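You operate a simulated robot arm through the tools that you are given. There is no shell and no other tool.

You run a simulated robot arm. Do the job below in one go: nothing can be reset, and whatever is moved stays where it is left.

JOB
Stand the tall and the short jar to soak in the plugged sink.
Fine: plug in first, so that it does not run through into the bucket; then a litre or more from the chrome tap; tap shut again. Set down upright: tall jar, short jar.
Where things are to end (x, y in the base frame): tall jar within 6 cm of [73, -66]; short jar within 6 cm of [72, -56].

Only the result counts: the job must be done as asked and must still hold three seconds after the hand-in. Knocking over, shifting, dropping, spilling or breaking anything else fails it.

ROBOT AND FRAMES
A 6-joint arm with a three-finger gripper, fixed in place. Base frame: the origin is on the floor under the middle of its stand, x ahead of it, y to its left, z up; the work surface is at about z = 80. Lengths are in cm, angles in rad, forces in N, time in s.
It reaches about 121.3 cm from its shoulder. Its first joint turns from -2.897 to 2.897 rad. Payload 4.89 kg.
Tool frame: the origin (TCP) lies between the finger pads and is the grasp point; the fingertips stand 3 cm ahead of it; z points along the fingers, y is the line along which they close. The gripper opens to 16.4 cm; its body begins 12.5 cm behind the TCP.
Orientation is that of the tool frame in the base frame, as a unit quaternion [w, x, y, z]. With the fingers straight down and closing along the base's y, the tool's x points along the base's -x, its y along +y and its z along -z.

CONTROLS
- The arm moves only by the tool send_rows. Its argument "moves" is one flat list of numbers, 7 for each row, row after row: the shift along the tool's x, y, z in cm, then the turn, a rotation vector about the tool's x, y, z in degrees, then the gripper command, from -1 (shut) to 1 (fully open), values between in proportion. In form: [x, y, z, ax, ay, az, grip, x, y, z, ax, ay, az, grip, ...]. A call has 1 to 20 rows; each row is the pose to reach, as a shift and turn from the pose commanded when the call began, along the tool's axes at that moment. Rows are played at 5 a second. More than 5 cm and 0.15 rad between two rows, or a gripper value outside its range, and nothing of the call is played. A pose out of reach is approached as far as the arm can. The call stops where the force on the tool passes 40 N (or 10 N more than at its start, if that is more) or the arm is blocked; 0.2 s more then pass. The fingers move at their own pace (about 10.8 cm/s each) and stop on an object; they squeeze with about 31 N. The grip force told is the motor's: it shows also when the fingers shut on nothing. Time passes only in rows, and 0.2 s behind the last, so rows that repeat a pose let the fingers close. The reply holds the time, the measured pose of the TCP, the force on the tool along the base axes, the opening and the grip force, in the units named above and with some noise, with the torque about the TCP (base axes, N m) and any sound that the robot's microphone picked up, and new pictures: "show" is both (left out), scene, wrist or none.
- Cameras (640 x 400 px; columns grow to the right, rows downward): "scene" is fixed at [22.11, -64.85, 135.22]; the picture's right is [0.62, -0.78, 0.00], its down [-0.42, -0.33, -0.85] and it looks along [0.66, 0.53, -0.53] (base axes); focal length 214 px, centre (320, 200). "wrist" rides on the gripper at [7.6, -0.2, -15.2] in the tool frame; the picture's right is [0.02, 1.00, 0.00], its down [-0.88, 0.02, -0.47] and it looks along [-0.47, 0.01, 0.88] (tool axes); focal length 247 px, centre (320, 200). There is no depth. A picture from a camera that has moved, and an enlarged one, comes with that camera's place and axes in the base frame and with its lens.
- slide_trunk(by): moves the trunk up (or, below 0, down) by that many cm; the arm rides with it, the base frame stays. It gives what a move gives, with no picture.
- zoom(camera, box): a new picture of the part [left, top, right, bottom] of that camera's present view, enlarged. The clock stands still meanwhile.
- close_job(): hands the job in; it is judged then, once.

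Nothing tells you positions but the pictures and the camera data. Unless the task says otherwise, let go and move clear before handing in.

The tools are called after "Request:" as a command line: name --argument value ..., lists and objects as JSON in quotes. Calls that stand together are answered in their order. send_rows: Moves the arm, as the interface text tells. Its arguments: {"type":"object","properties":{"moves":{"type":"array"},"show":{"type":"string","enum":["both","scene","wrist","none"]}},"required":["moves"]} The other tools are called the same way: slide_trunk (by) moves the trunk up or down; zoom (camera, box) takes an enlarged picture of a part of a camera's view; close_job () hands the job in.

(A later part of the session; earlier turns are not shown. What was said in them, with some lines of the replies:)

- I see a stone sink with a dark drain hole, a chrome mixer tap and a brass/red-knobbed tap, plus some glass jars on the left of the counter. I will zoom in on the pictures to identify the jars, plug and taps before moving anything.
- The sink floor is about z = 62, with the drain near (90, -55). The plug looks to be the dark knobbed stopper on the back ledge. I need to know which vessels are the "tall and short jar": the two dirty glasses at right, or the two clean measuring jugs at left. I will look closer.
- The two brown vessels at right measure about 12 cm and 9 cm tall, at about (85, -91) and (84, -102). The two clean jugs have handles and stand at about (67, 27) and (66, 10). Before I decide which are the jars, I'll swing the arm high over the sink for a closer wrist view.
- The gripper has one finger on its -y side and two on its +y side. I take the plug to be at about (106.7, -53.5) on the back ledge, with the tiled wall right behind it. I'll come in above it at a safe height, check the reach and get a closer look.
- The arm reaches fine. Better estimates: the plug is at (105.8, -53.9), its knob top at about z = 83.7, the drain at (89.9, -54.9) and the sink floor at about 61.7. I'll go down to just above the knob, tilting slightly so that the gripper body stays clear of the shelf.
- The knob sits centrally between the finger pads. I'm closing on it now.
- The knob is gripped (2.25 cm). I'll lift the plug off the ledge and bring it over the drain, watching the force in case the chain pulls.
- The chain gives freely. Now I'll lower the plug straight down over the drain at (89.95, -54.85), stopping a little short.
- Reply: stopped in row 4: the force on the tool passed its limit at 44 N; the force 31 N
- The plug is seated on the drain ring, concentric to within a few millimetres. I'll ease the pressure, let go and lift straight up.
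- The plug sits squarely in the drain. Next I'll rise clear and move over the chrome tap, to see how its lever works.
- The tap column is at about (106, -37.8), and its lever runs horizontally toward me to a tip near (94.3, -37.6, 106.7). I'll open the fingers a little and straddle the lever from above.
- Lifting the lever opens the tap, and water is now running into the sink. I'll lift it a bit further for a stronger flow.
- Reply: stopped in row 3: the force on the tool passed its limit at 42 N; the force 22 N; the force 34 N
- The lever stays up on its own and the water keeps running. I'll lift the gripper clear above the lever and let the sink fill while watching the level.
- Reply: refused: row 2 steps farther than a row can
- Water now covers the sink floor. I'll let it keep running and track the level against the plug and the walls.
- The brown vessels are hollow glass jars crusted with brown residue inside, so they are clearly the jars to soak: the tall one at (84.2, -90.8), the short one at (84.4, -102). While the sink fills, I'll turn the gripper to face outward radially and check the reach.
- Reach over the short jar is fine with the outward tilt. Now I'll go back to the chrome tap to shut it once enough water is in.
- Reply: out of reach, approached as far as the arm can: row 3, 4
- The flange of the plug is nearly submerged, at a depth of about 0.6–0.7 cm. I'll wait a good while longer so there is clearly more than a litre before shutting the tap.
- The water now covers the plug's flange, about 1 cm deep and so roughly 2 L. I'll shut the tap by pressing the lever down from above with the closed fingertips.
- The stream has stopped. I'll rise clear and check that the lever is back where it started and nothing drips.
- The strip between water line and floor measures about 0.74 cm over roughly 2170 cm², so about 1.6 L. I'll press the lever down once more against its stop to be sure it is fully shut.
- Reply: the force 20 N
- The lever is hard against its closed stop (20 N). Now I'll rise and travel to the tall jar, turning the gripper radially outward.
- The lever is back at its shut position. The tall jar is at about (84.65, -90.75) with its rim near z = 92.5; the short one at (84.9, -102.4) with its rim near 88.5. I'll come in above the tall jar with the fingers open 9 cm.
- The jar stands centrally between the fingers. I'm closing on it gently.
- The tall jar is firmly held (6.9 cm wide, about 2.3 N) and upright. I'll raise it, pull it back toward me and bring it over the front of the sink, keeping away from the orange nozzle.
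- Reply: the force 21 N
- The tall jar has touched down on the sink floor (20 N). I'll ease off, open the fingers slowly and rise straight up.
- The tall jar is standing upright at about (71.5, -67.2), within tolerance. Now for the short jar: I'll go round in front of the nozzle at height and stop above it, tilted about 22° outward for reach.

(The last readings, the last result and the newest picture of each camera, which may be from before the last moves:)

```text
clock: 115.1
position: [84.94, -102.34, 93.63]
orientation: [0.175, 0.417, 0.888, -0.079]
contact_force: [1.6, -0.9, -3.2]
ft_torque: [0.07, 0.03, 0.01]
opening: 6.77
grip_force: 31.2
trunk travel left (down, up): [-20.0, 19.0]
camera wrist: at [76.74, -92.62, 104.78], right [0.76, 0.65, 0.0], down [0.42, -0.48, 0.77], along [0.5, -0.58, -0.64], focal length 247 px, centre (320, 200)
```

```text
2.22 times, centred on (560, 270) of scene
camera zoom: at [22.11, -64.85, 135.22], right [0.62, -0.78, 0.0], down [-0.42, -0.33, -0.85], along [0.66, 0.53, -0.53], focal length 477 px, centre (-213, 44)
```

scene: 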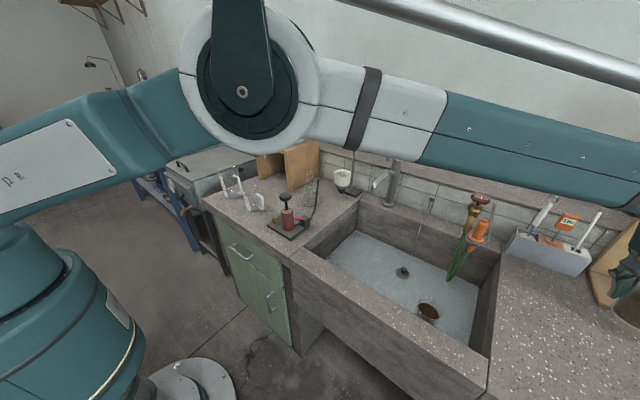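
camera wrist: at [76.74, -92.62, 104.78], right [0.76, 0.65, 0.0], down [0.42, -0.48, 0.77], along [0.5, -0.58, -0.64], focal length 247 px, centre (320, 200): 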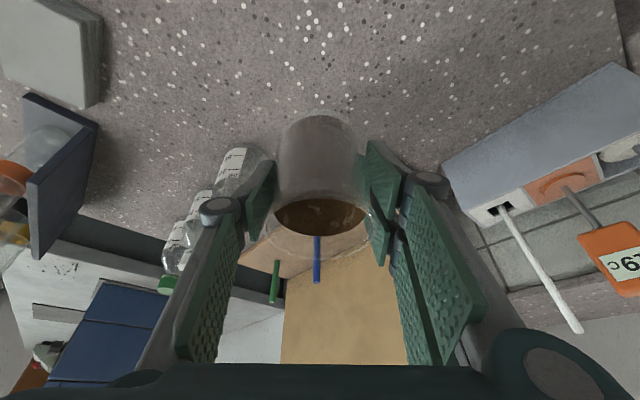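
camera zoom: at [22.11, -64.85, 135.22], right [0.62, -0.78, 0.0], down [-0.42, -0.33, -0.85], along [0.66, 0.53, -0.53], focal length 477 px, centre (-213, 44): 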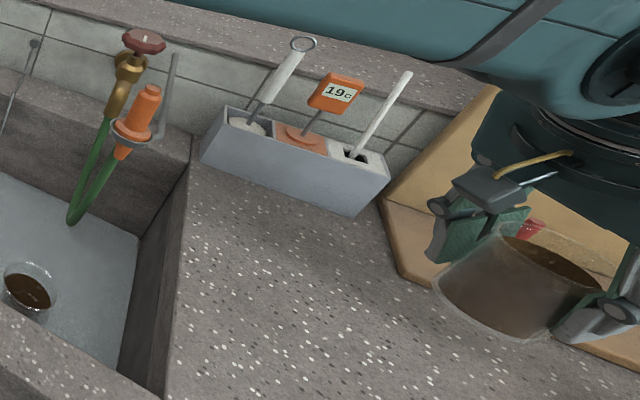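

The short jar is lifted cleanly and upright. I'll carry it back toward me, round in front of the nozzle, and over the left of the tall jar to about (74.8, -54.5).

Request:
send_rows --moves '[-1.31, 0, -3.2, 0, 0, 0, -1, -2.62, 0, -6.4, 0, 0, 0, -1, -3.93, 0.04, -9.62, 0, 0, 0, -1, -0.76, 0.01, -10.91, 0, 0, 0, -1, 2.41, -0.02, -12.2, 0, 0, 0, -1, 5.58, -0.05, -13.5, 0, 0, 0, -1, 8.75, -0.08, -14.8, 0, 0, 0, -1, 11.92, -0.11, -16.1, 0, 0, 0, -1, 15.09, -0.14, -17.4, 0, 0, 0, -1, 18.26, -0.17, -18.67, 0, 0, 0, -1, 20.32, 1.84, -19.5, 0, 0, 0, -1, 22.38, 3.85, -20.33, 0, 0, 0, -1, 24.44, 5.87, -21.17, 0, 0, 0, -1, 26.5, 7.88, -22.0, 0, 0, 0, -1, 28.42, 10.86, -22.78, 0, 0, 0, -1, 30.34, 13.85, -23.56, 0, 0, 0, -1, 32.26, 16.83, -24.34, 0, 0, 0, -1, 34.18, 19.8, -25.12, 0, 0, 0, -1, 36.1, 22.8, -25.9, 0, 0, 0, -1, 36.1, 22.8, -25.9, 0, 0, 0, -1]' --show "both"

Request:
zoom --camera "scene" --box '[360, 100, 560, 340]'

Request:
zoom --camera "wrist" --box '[160, 0, 480, 280]'

```text
clock: 119.3
position: [74.67, -54.38, 104.55]
orientation: [0.174, 0.417, 0.888, -0.079]
contact_force: [0.5, 0.0, -2.1]
ft_torque: [-0.05, 0.0, -0.04]
opening: 6.75
grip_force: 30.8
trunk travel left (down, up): [-20.0, 19.0]
camera wrist: at [66.56, -44.64, 115.72], right [0.76, 0.65, 0.0], down [0.42, -0.48, 0.77], along [0.5, -0.58, -0.64], focal length 247 px, centre (320, 200)
```

scene: 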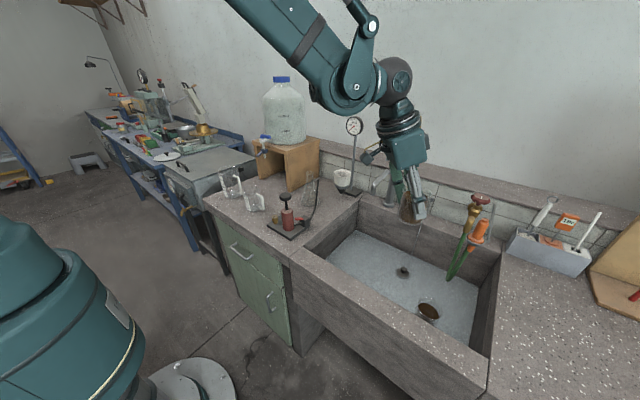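
wrist: 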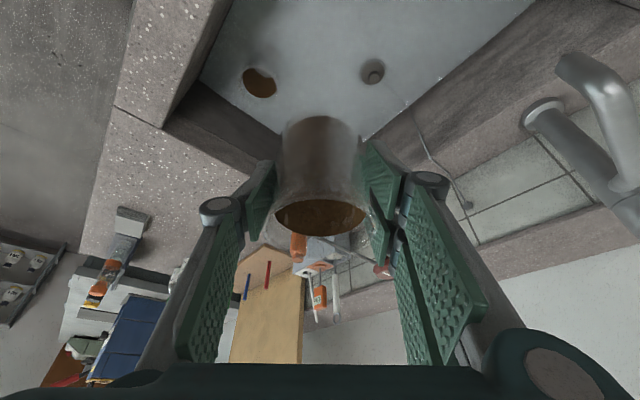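

```text
1.67 times, centred on (460, 220) of scene
camera zoom: at [22.11, -64.85, 135.22], right [0.62, -0.78, 0.0], down [-0.42, -0.33, -0.85], along [0.66, 0.53, -0.53], focal length 358 px, centre (87, 167)
```

zoom: 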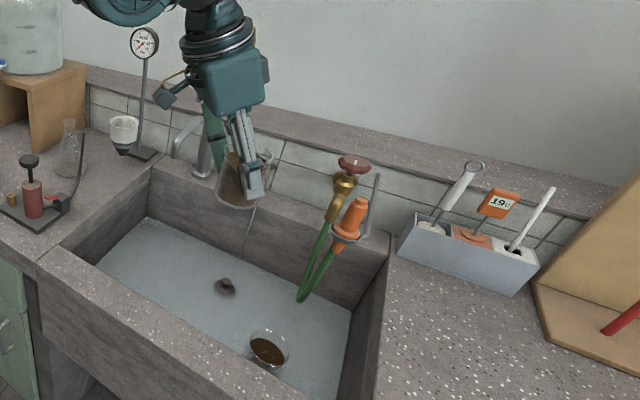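

```text
1.43 times, centred on (320, 140) of wrist
camera zoom: at [66.56, -44.64, 115.72], right [0.76, 0.65, 0.0], down [0.42, -0.48, 0.77], along [0.5, -0.58, -0.64], focal length 353 px, centre (320, 286)
```

zoom: 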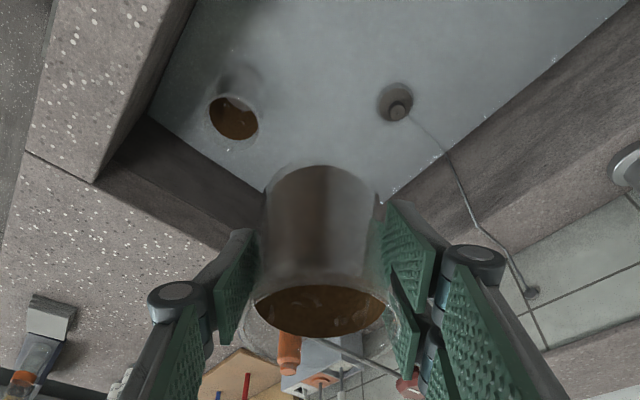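

Request:
send_rows --moves '[1.31, 0.03, 3.35, 0, 0, 0, -1, 2.61, 0.07, 6.7, 0, 0, 0, -1, 3.92, 0.1, 10.05, 0, 0, 0, -1, 5.23, 0.14, 13.4, 0, 0, 0, -1, 6.54, 0.17, 16.75, 0, 0, 0, -1, 7.84, 0.2, 20.1, 0, 0, 0, -1, 9.15, 0.24, 23.45, 0, 0, 0, -1, 9.15, 0.24, 23.45, 0, 0, 0, -1]' --show "both"

Request:
zoom --camera "scene" --box '[340, 160, 540, 360]'

Request:
zoom --camera "wrist" --box '[0, 0, 640, 400]'

```text
clock: 121.1
position: [75.18, -54.57, 79.21]
orientation: [0.173, 0.417, 0.889, -0.079]
contact_force: [-0.1, -0.4, -2.4]
ft_torque: [0.02, 0.03, 0.03]
opening: 6.75
grip_force: 30.9
trunk travel left (down, up): [-20.0, 19.0]
camera wrist: at [67.05, -44.72, 90.48], right [0.76, 0.65, 0.0], down [0.42, -0.48, 0.77], along [0.5, -0.58, -0.64], focal length 247 px, centre (320, 200)
```

scene: 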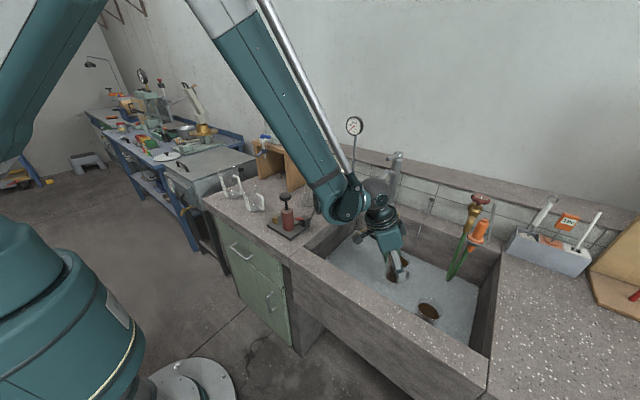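
wrist: 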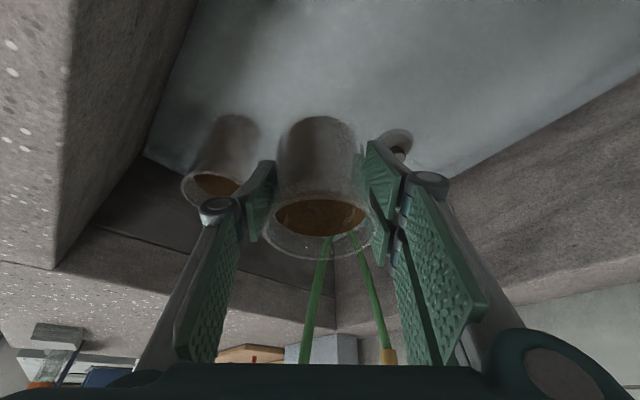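

```text
2.00 times, centred on (440, 260) of scene
camera zoom: at [22.11, -64.85, 135.22], right [0.62, -0.78, 0.0], down [-0.42, -0.33, -0.85], along [0.66, 0.53, -0.53], focal length 429 px, centre (80, 80)
```

zoom: 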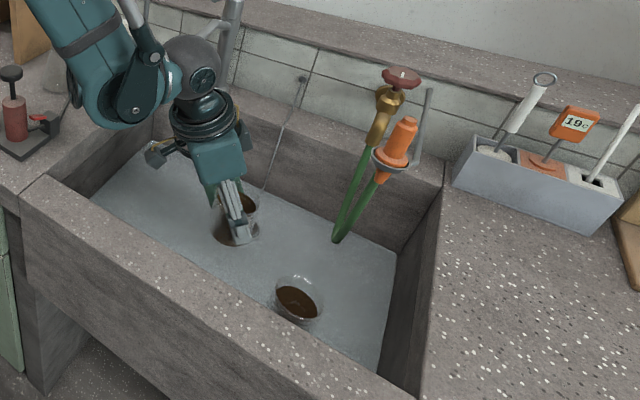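

```text
1.00 times, centred on (320, 200) of wrist (not enlarged: the box is as wide or as high as the picture)
camera zoom: at [67.05, -44.72, 90.48], right [0.76, 0.65, 0.0], down [0.42, -0.48, 0.77], along [0.5, -0.58, -0.64], focal length 247 px, centre (320, 200)
```

zoom: 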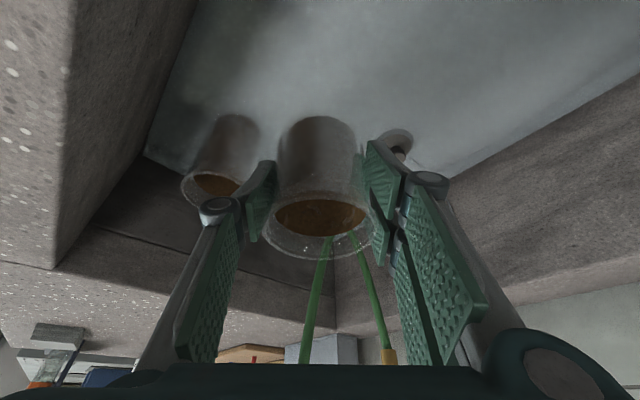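

Request:
send_rows --moves '[1.0, 0, 2.43, 0, 0, 0, -1, 2.0, 0, 4.86, 0, 0, 0, -1, 3.0, 0, 7.28, 0, 0, 0, -1, 3.5, 0, 8.6, 0, 0, 0, -1, 3.96, 0, 9.71, 0, 0, 0, -1, 3.96, 0, 9.71, 0, 0, 0, -1]' --show "both"

Request:
zoom --camera "scene" --box '[340, 160, 540, 360]'

```text
clock: 122.5
position: [75.48, -54.3, 68.51]
orientation: [0.174, 0.417, 0.888, -0.079]
contact_force: [0.4, -0.1, -0.7]
ft_torque: [-0.02, 0.03, -0.03]
opening: 6.77
grip_force: 31.2
trunk travel left (down, up): [-20.0, 19.0]
camera wrist: at [67.15, -44.61, 79.73], right [0.76, 0.65, 0.0], down [0.42, -0.48, 0.77], along [0.5, -0.58, -0.64], focal length 247 px, centre (320, 200)
```

scene: 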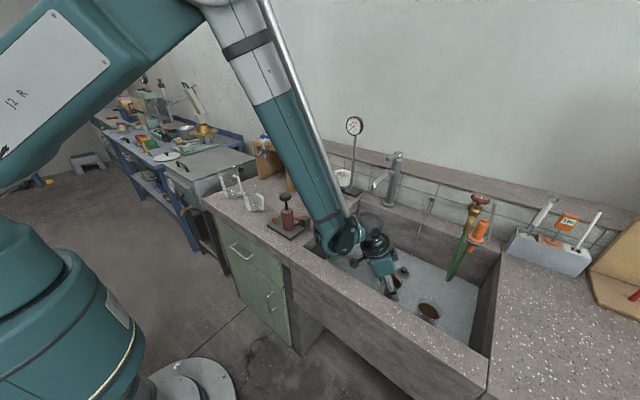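
wrist: 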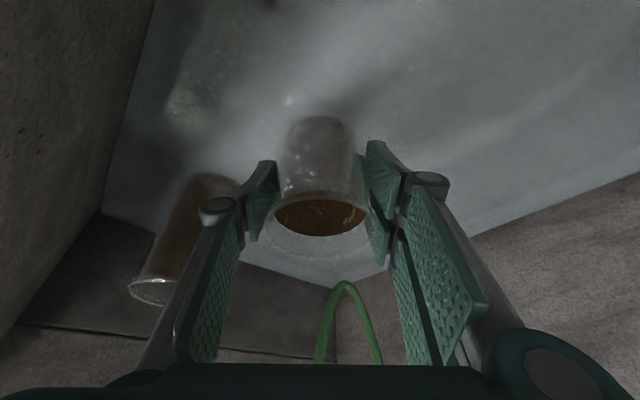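

```text
2.00 times, centred on (440, 260) of scene
camera zoom: at [22.11, -64.85, 135.22], right [0.62, -0.78, 0.0], down [-0.42, -0.33, -0.85], along [0.66, 0.53, -0.53], focal length 429 px, centre (80, 80)
```

zoom: 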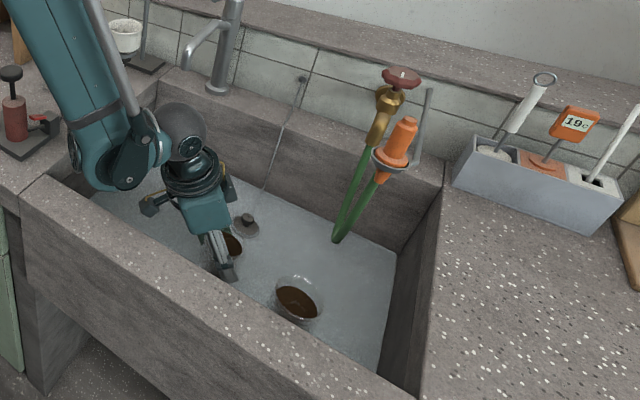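

Request:
send_rows --moves '[0.15, 0, 0.37, 0, 0, 0, -1, 0.3, 0, 0.74, 0, 0, 0, -1, 0.45, 0, 1.11, 0, 0, 0, -1, 0.5, 0, 1.25, 0, 0, 0, -1]' --show "none"

Request:
send_rows --moves '[0.04, 0, 0.1, 0, 0, 0, -1, 0.08, 0, 0.2, 0, 0, 0, -1, 0.12, 0, 0.3, 0, 0, 0, -1, 0.12, 0, 0.3, 0, 0, 0, -1]' --show "none"

```text
clock: 123.5
position: [75.22, -54.25, 67.32]
orientation: [0.174, 0.418, 0.888, -0.08]
contact_force: [-0.9, 1.1, -2.3]
ft_torque: [-0.01, 0.02, 0.0]
opening: 6.75
grip_force: 30.8
trunk travel left (down, up): [-20.0, 19.0]
```

```text
clock: 124.5
position: [75.29, -54.27, 66.9]
orientation: [0.175, 0.418, 0.888, -0.079]
contact_force: [-0.1, 0.0, -1.0]
ft_torque: [0.01, 0.0, 0.0]
opening: 6.74
grip_force: 31.1
trunk travel left (down, up): [-20.0, 19.0]
```

Request:
send_rows --moves '[0.03, 0, 0.08, 0, 0, 0, -1, 0.06, 0, 0.16, 0, 0, 0, -1, 0.1, 0, 0.24, 0, 0, 0, -1, 0.1, 0, 0.24, 0, 0, 0, -1]' --show "wrist"

```text
clock: 125.5
position: [75.31, -54.14, 66.76]
orientation: [0.175, 0.418, 0.888, -0.079]
contact_force: [1.0, 1.2, 1.4]
ft_torque: [0.09, -0.07, 0.05]
opening: 6.75
grip_force: 31.0
trunk travel left (down, up): [-20.0, 19.0]
camera wrist: at [67.01, -44.56, 78.04], right [0.76, 0.65, 0.0], down [0.42, -0.48, 0.77], along [0.5, -0.58, -0.64], focal length 247 px, centre (320, 200)
```

wrist: 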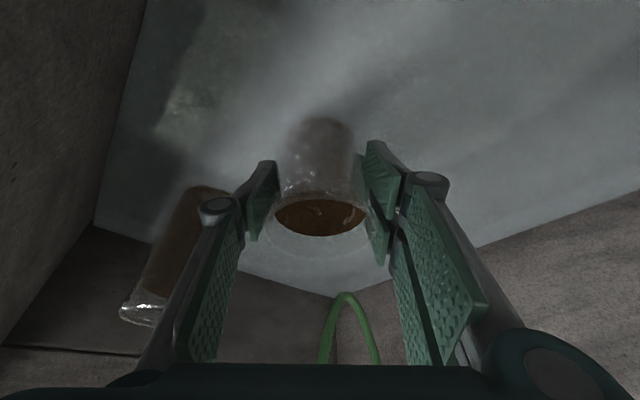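

Request:
send_rows --moves '[0.02, 0, 0.05, 0, 0, 0, -1, 0.04, 0, 0.1, 0, 0, 0, -1, 0.04, 0, 0.1, 0, 0, 0, -1]' --show "none"

```text
clock: 126.3
position: [75.19, -54.33, 66.63]
orientation: [0.174, 0.417, 0.888, -0.079]
contact_force: [3.4, -2.3, 20.3]
ft_torque: [-0.03, -0.31, -0.28]
opening: 6.71
grip_force: 30.9
trunk travel left (down, up): [-20.0, 19.0]
```

The short jar has touched down (20 N). I'll ease off slightly, open slowly and check before rising.

Request:
send_rows --moves '[-0.04, 0, -0.1, 0, 0, 0, -1, -0.04, 0, -0.1, 0, 0, 0, -0.12, -0.04, 0, -0.1, 0, 0, 0, -0.05, -0.04, 0, -0.1, 0, 0, 0, 0.03, -0.04, 0, -0.1, 0, 0, 0, 0.08, -0.04, 0, -0.1, 0, 0, 0, 0.08]' --show "both"

Request:
zoom --camera "wrist" --box '[100, 60, 480, 340]'

Request:
zoom --camera "scene" --box '[380, 220, 500, 340]'

```text
clock: 127.7
position: [75.24, -54.13, 66.67]
orientation: [0.174, 0.418, 0.888, -0.08]
contact_force: [0.7, -0.4, 0.2]
ft_torque: [0.0, -0.01, 0.01]
opening: 8.85
grip_force: 0.2
trunk travel left (down, up): [-20.0, 19.0]
camera wrist: at [66.99, -44.55, 77.94], right [0.76, 0.65, 0.0], down [0.42, -0.48, 0.77], along [0.5, -0.58, -0.64], focal length 247 px, centre (320, 200)
```

scene: 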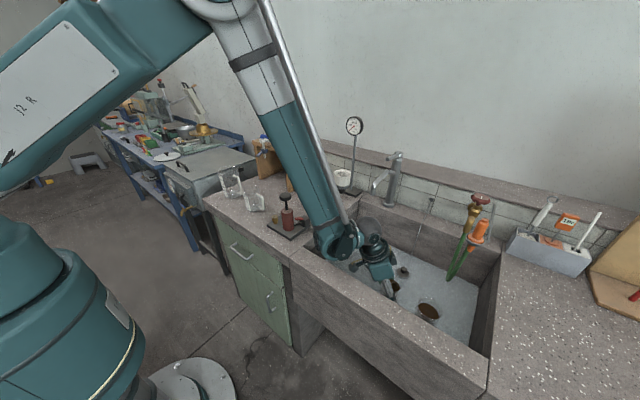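
wrist: 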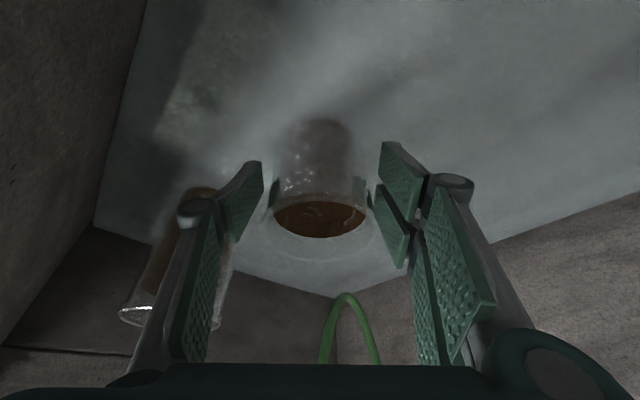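

```text
1.43 times, centred on (290, 200) of wrist
camera zoom: at [66.99, -44.55, 77.94], right [0.76, 0.65, 0.0], down [0.42, -0.48, 0.77], along [0.5, -0.58, -0.64], focal length 353 px, centre (363, 200)
```

zoom: 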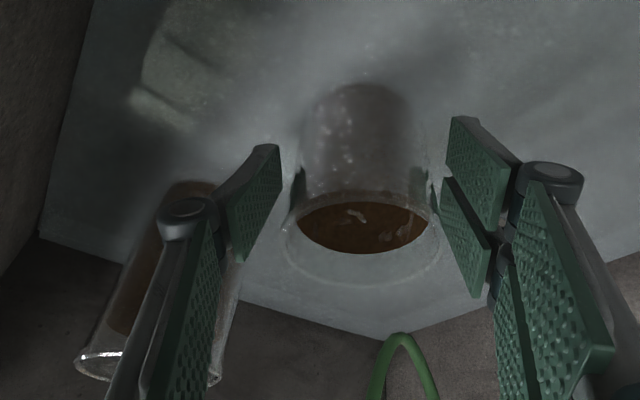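

```text
3.33 times, centred on (440, 280) of scene
camera zoom: at [22.11, -64.85, 135.22], right [0.62, -0.78, 0.0], down [-0.42, -0.33, -0.85], along [0.66, 0.53, -0.53], focal length 715 px, centre (-80, -67)
```

zoom: 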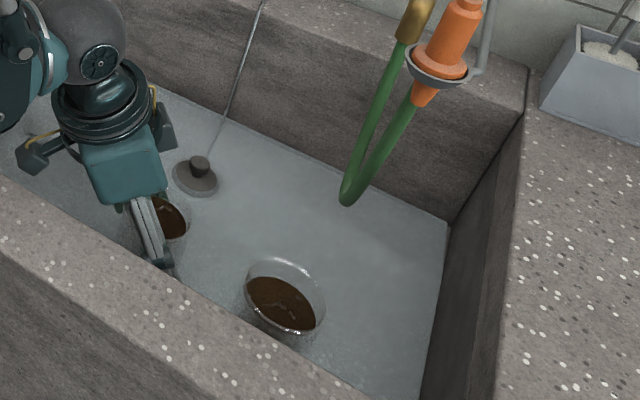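

Request:
send_rows --moves '[-0.57, 0, -1.4, 0, 0, 0, 0.08, -1.5, 0, -3.7, 0, 0, 0, 0.08, -2.8, 0, -6.9, 0, 0, 0, 0.08, -4.3, 0, -10.5, 0, 0, 0, 0.08, -5.8, 0, -14.2, 0, 0, 0, 0.08, -7.3, 0, -17.9, 0, 0, 0, 0.08, -8.8, 0, -21.6, 0, 0, 0, 0.08, -10.3, 0, -25.3, 0, 0, 0, 0.08, -11.8, 0, -29, 0, 0, 0, 0.08, -13.4, 0, -32.8, 0, 0, 0, 0.08, -14.9, 0, -36.5, 0, 0, 0, 0.08]' --show "both"

Request:
zoom --camera "scene" --box '[370, 230, 490, 340]'

Request:
zoom --camera "wrist" --box '[160, 0, 480, 200]'

```text
clock: 130.1
position: [74.68, -54.69, 106.32]
orientation: [0.175, 0.417, 0.888, -0.079]
contact_force: [1.1, 0.0, 0.2]
ft_torque: [0.11, 0.12, -0.02]
opening: 8.85
grip_force: 0.2
trunk travel left (down, up): [-20.0, 19.0]
camera wrist: at [66.52, -45.03, 117.45], right [0.76, 0.65, 0.0], down [0.42, -0.48, 0.77], along [0.5, -0.58, -0.64], focal length 247 px, centre (320, 200)
```

scene: 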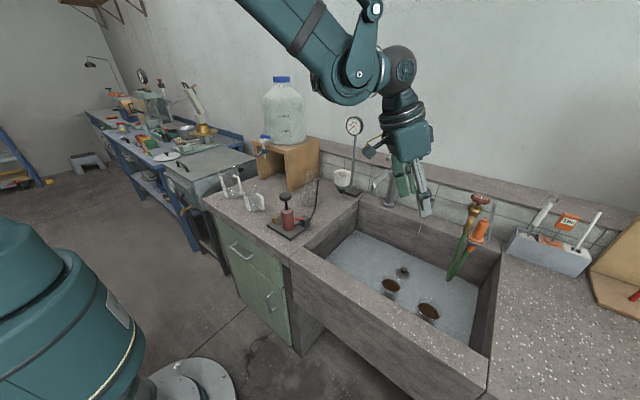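
wrist: 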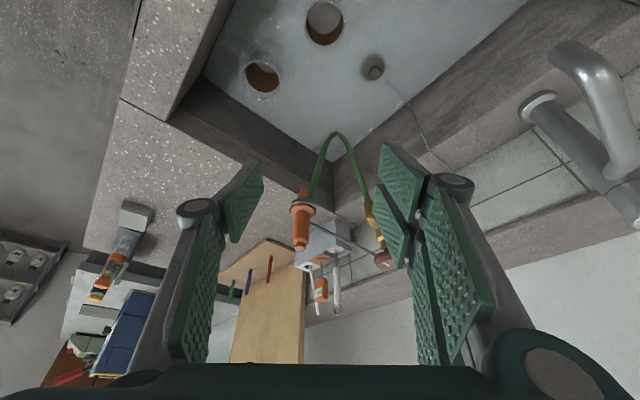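

```text
3.64 times, centred on (430, 285) of scene
camera zoom: at [22.11, -64.85, 135.22], right [0.62, -0.78, 0.0], down [-0.42, -0.33, -0.85], along [0.66, 0.53, -0.53], focal length 780 px, centre (-80, -109)
```

zoom: 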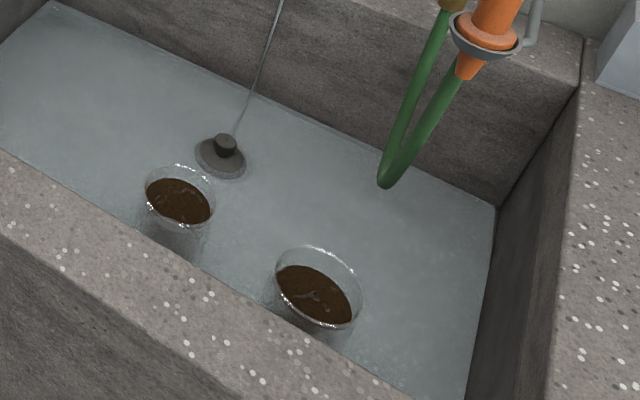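

```text
2.00 times, centred on (320, 100) of wrist
camera zoom: at [66.52, -45.03, 117.45], right [0.76, 0.65, 0.0], down [0.42, -0.48, 0.77], along [0.5, -0.58, -0.64], focal length 494 px, centre (320, 400)
```

zoom: 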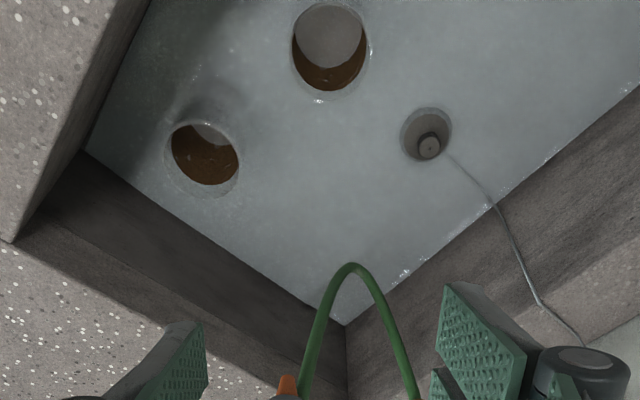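

Both jars stand upright in the water: the tall one at about (71, -67), the short one at about (75, -54). I'll move the arm clear and make a last check of the tap, plug, water level and everything around.

Request:
send_rows --moves '[-0.5, 0, -4, 0, 4, 0, 0.08, -1, 0, -8, 0, 8, 0, 0.08, -1.5, 0, -12, 0, 12, 0, 0.08, -1.5, 2, -16, 0, 16, 0, 0.08, -1.5, 4, -20, 0, 20, 0, 0.08, -1.5, 6, -24, 0, 22, 0, 0.08]' --show "both"

Request:
zoom --camera "scene" --box '[290, 140, 510, 340]'

Request:
zoom --camera "scene" --box '[428, 258, 444, 268]'

Request:
zoom --camera "scene" --box '[360, 140, 420, 215]'

Request:
zoom --camera "scene" --box '[380, 250, 450, 330]'

Request:
zoom --camera "scene" --box '[480, 180, 640, 360]'

```text
clock: 131.5
position: [74.85, -45.05, 128.91]
orientation: [0.001, 0.425, 0.905, 0.002]
contact_force: [0.3, -0.4, -0.8]
ft_torque: [0.14, 0.09, -0.01]
opening: 8.87
grip_force: 0.0
trunk travel left (down, up): [-20.0, 19.0]
camera wrist: at [69.89, -39.32, 144.19], right [0.76, 0.66, 0.01], down [0.58, -0.67, 0.47], along [0.31, -0.35, -0.88], focal length 247 px, centre (320, 200)
```

scene: 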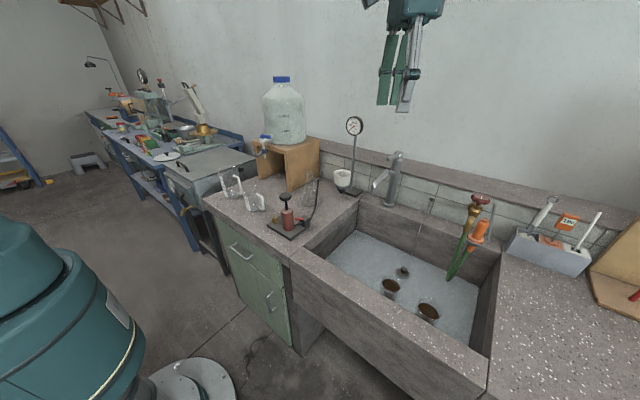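
wrist: 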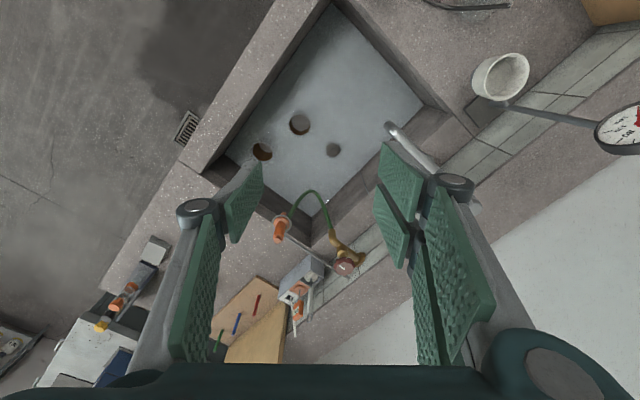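

```text
2.00 times, centred on (400, 240) of scene
camera zoom: at [22.11, -64.85, 135.22], right [0.62, -0.78, 0.0], down [-0.42, -0.33, -0.85], along [0.66, 0.53, -0.53], focal length 429 px, centre (160, 120)
```

zoom: 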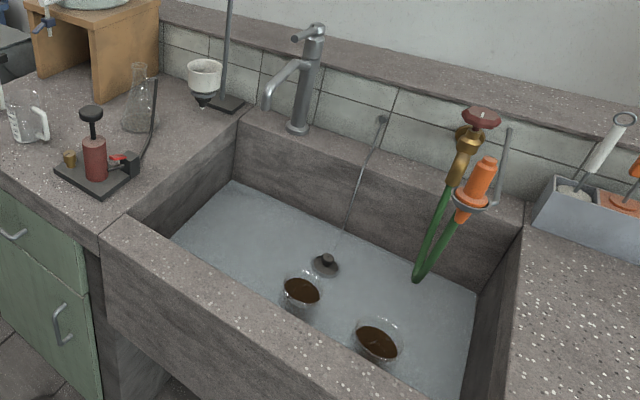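

```text
16.00 times, centred on (436, 263) of scene
camera zoom: at [22.11, -64.85, 135.22], right [0.62, -0.78, 0.0], down [-0.42, -0.33, -0.85], along [0.66, 0.53, -0.53], focal length 3432 px, centre (-1536, -808)
```

zoom: 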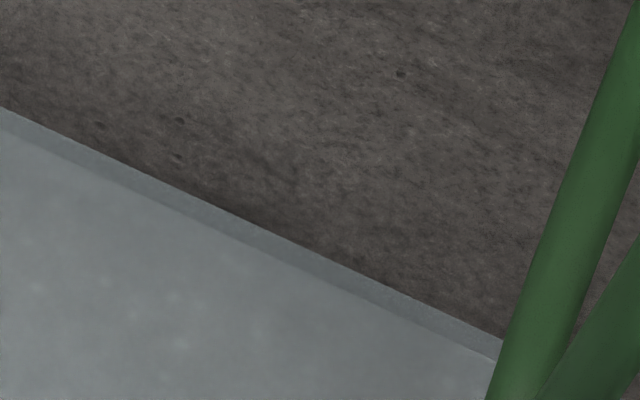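

```text
5.33 times, centred on (390, 178) of scene
camera zoom: at [22.11, -64.85, 135.22], right [0.62, -0.78, 0.0], down [-0.42, -0.33, -0.85], along [0.66, 0.53, -0.53], focal length 1144 px, centre (-53, 320)
```

zoom: 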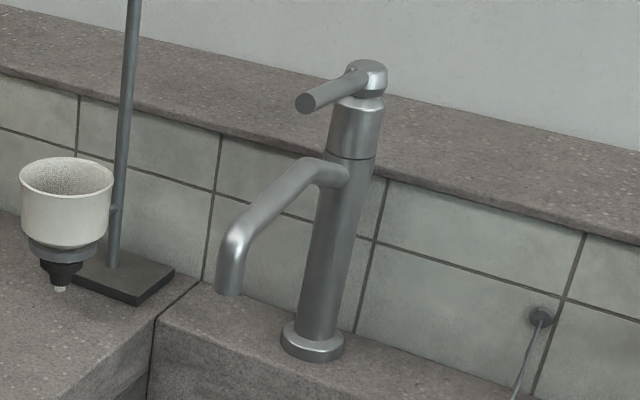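

```text
5.00 times, centred on (415, 290) of scene
camera zoom: at [22.11, -64.85, 135.22], right [0.62, -0.78, 0.0], down [-0.42, -0.33, -0.85], along [0.66, 0.53, -0.53], focal length 1072 px, centre (-155, -250)
```

zoom: 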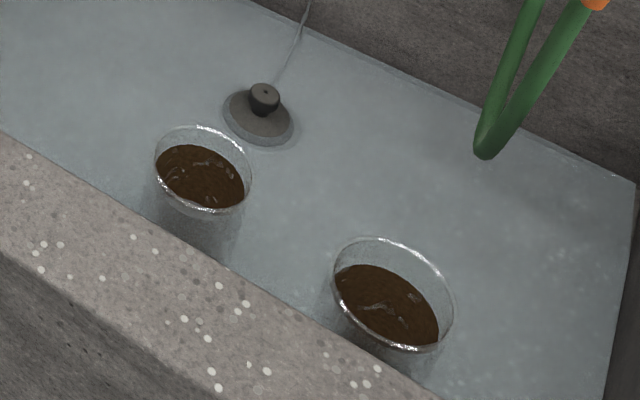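

```text
2.22 times, centred on (560, 270) of scene
camera zoom: at [22.11, -64.85, 135.22], right [0.62, -0.78, 0.0], down [-0.42, -0.33, -0.85], along [0.66, 0.53, -0.53], focal length 477 px, centre (-213, 44)
```

zoom: 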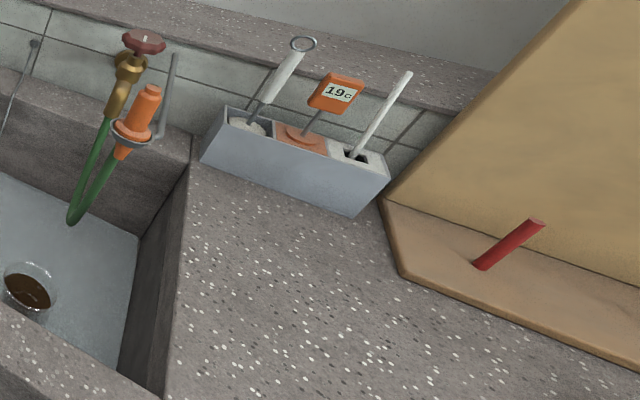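

Everything checks out. The plug is seated with the water level steady at about 0.8 cm (over 1.5 L), the tap lever is shut with no flow, and both jars stand upright within tolerance. Nothing else has moved and the arm is clear, so I'm handing in.

Request:
close_job

```text
The job is handed in.
```

The job is handed in. The tall and short jars are standing upright in the plugged sink, which holds an estimated 1.5 to 2 litres of water, and the chrome tap is shut.

| Item | Where it ended | Your target | Distance off |
|---|---|---|---|
| Tall jar | about (71, -67) | (73, -66), within 6 cm | about 2.5 cm |
| Short jar | about (75, -54) | (72, -56), within 6 cm | about 3.7 cm |

- **Which jars:** I took the two brown-crusted glass jars to the right of the sink as the tall and short jar. I left the two clean measuring jugs with handles where they were.
- **Plug:** it went in before any water ran. The water level had not changed between shutting the tap and handing in.
- **Water:** the volume is estimated from the pictures, about 0.8 cm deep over the sink floor.
- **Tap:** I pressed the lever down to its stop, and the last pictures show no flow.
- **Short jar position:** I set it a little off centre on purpose, to keep the gripper away from the sink's front wall and the tall jar.

In the last pictures nothing else had moved, and the arm was clear when I handed in.
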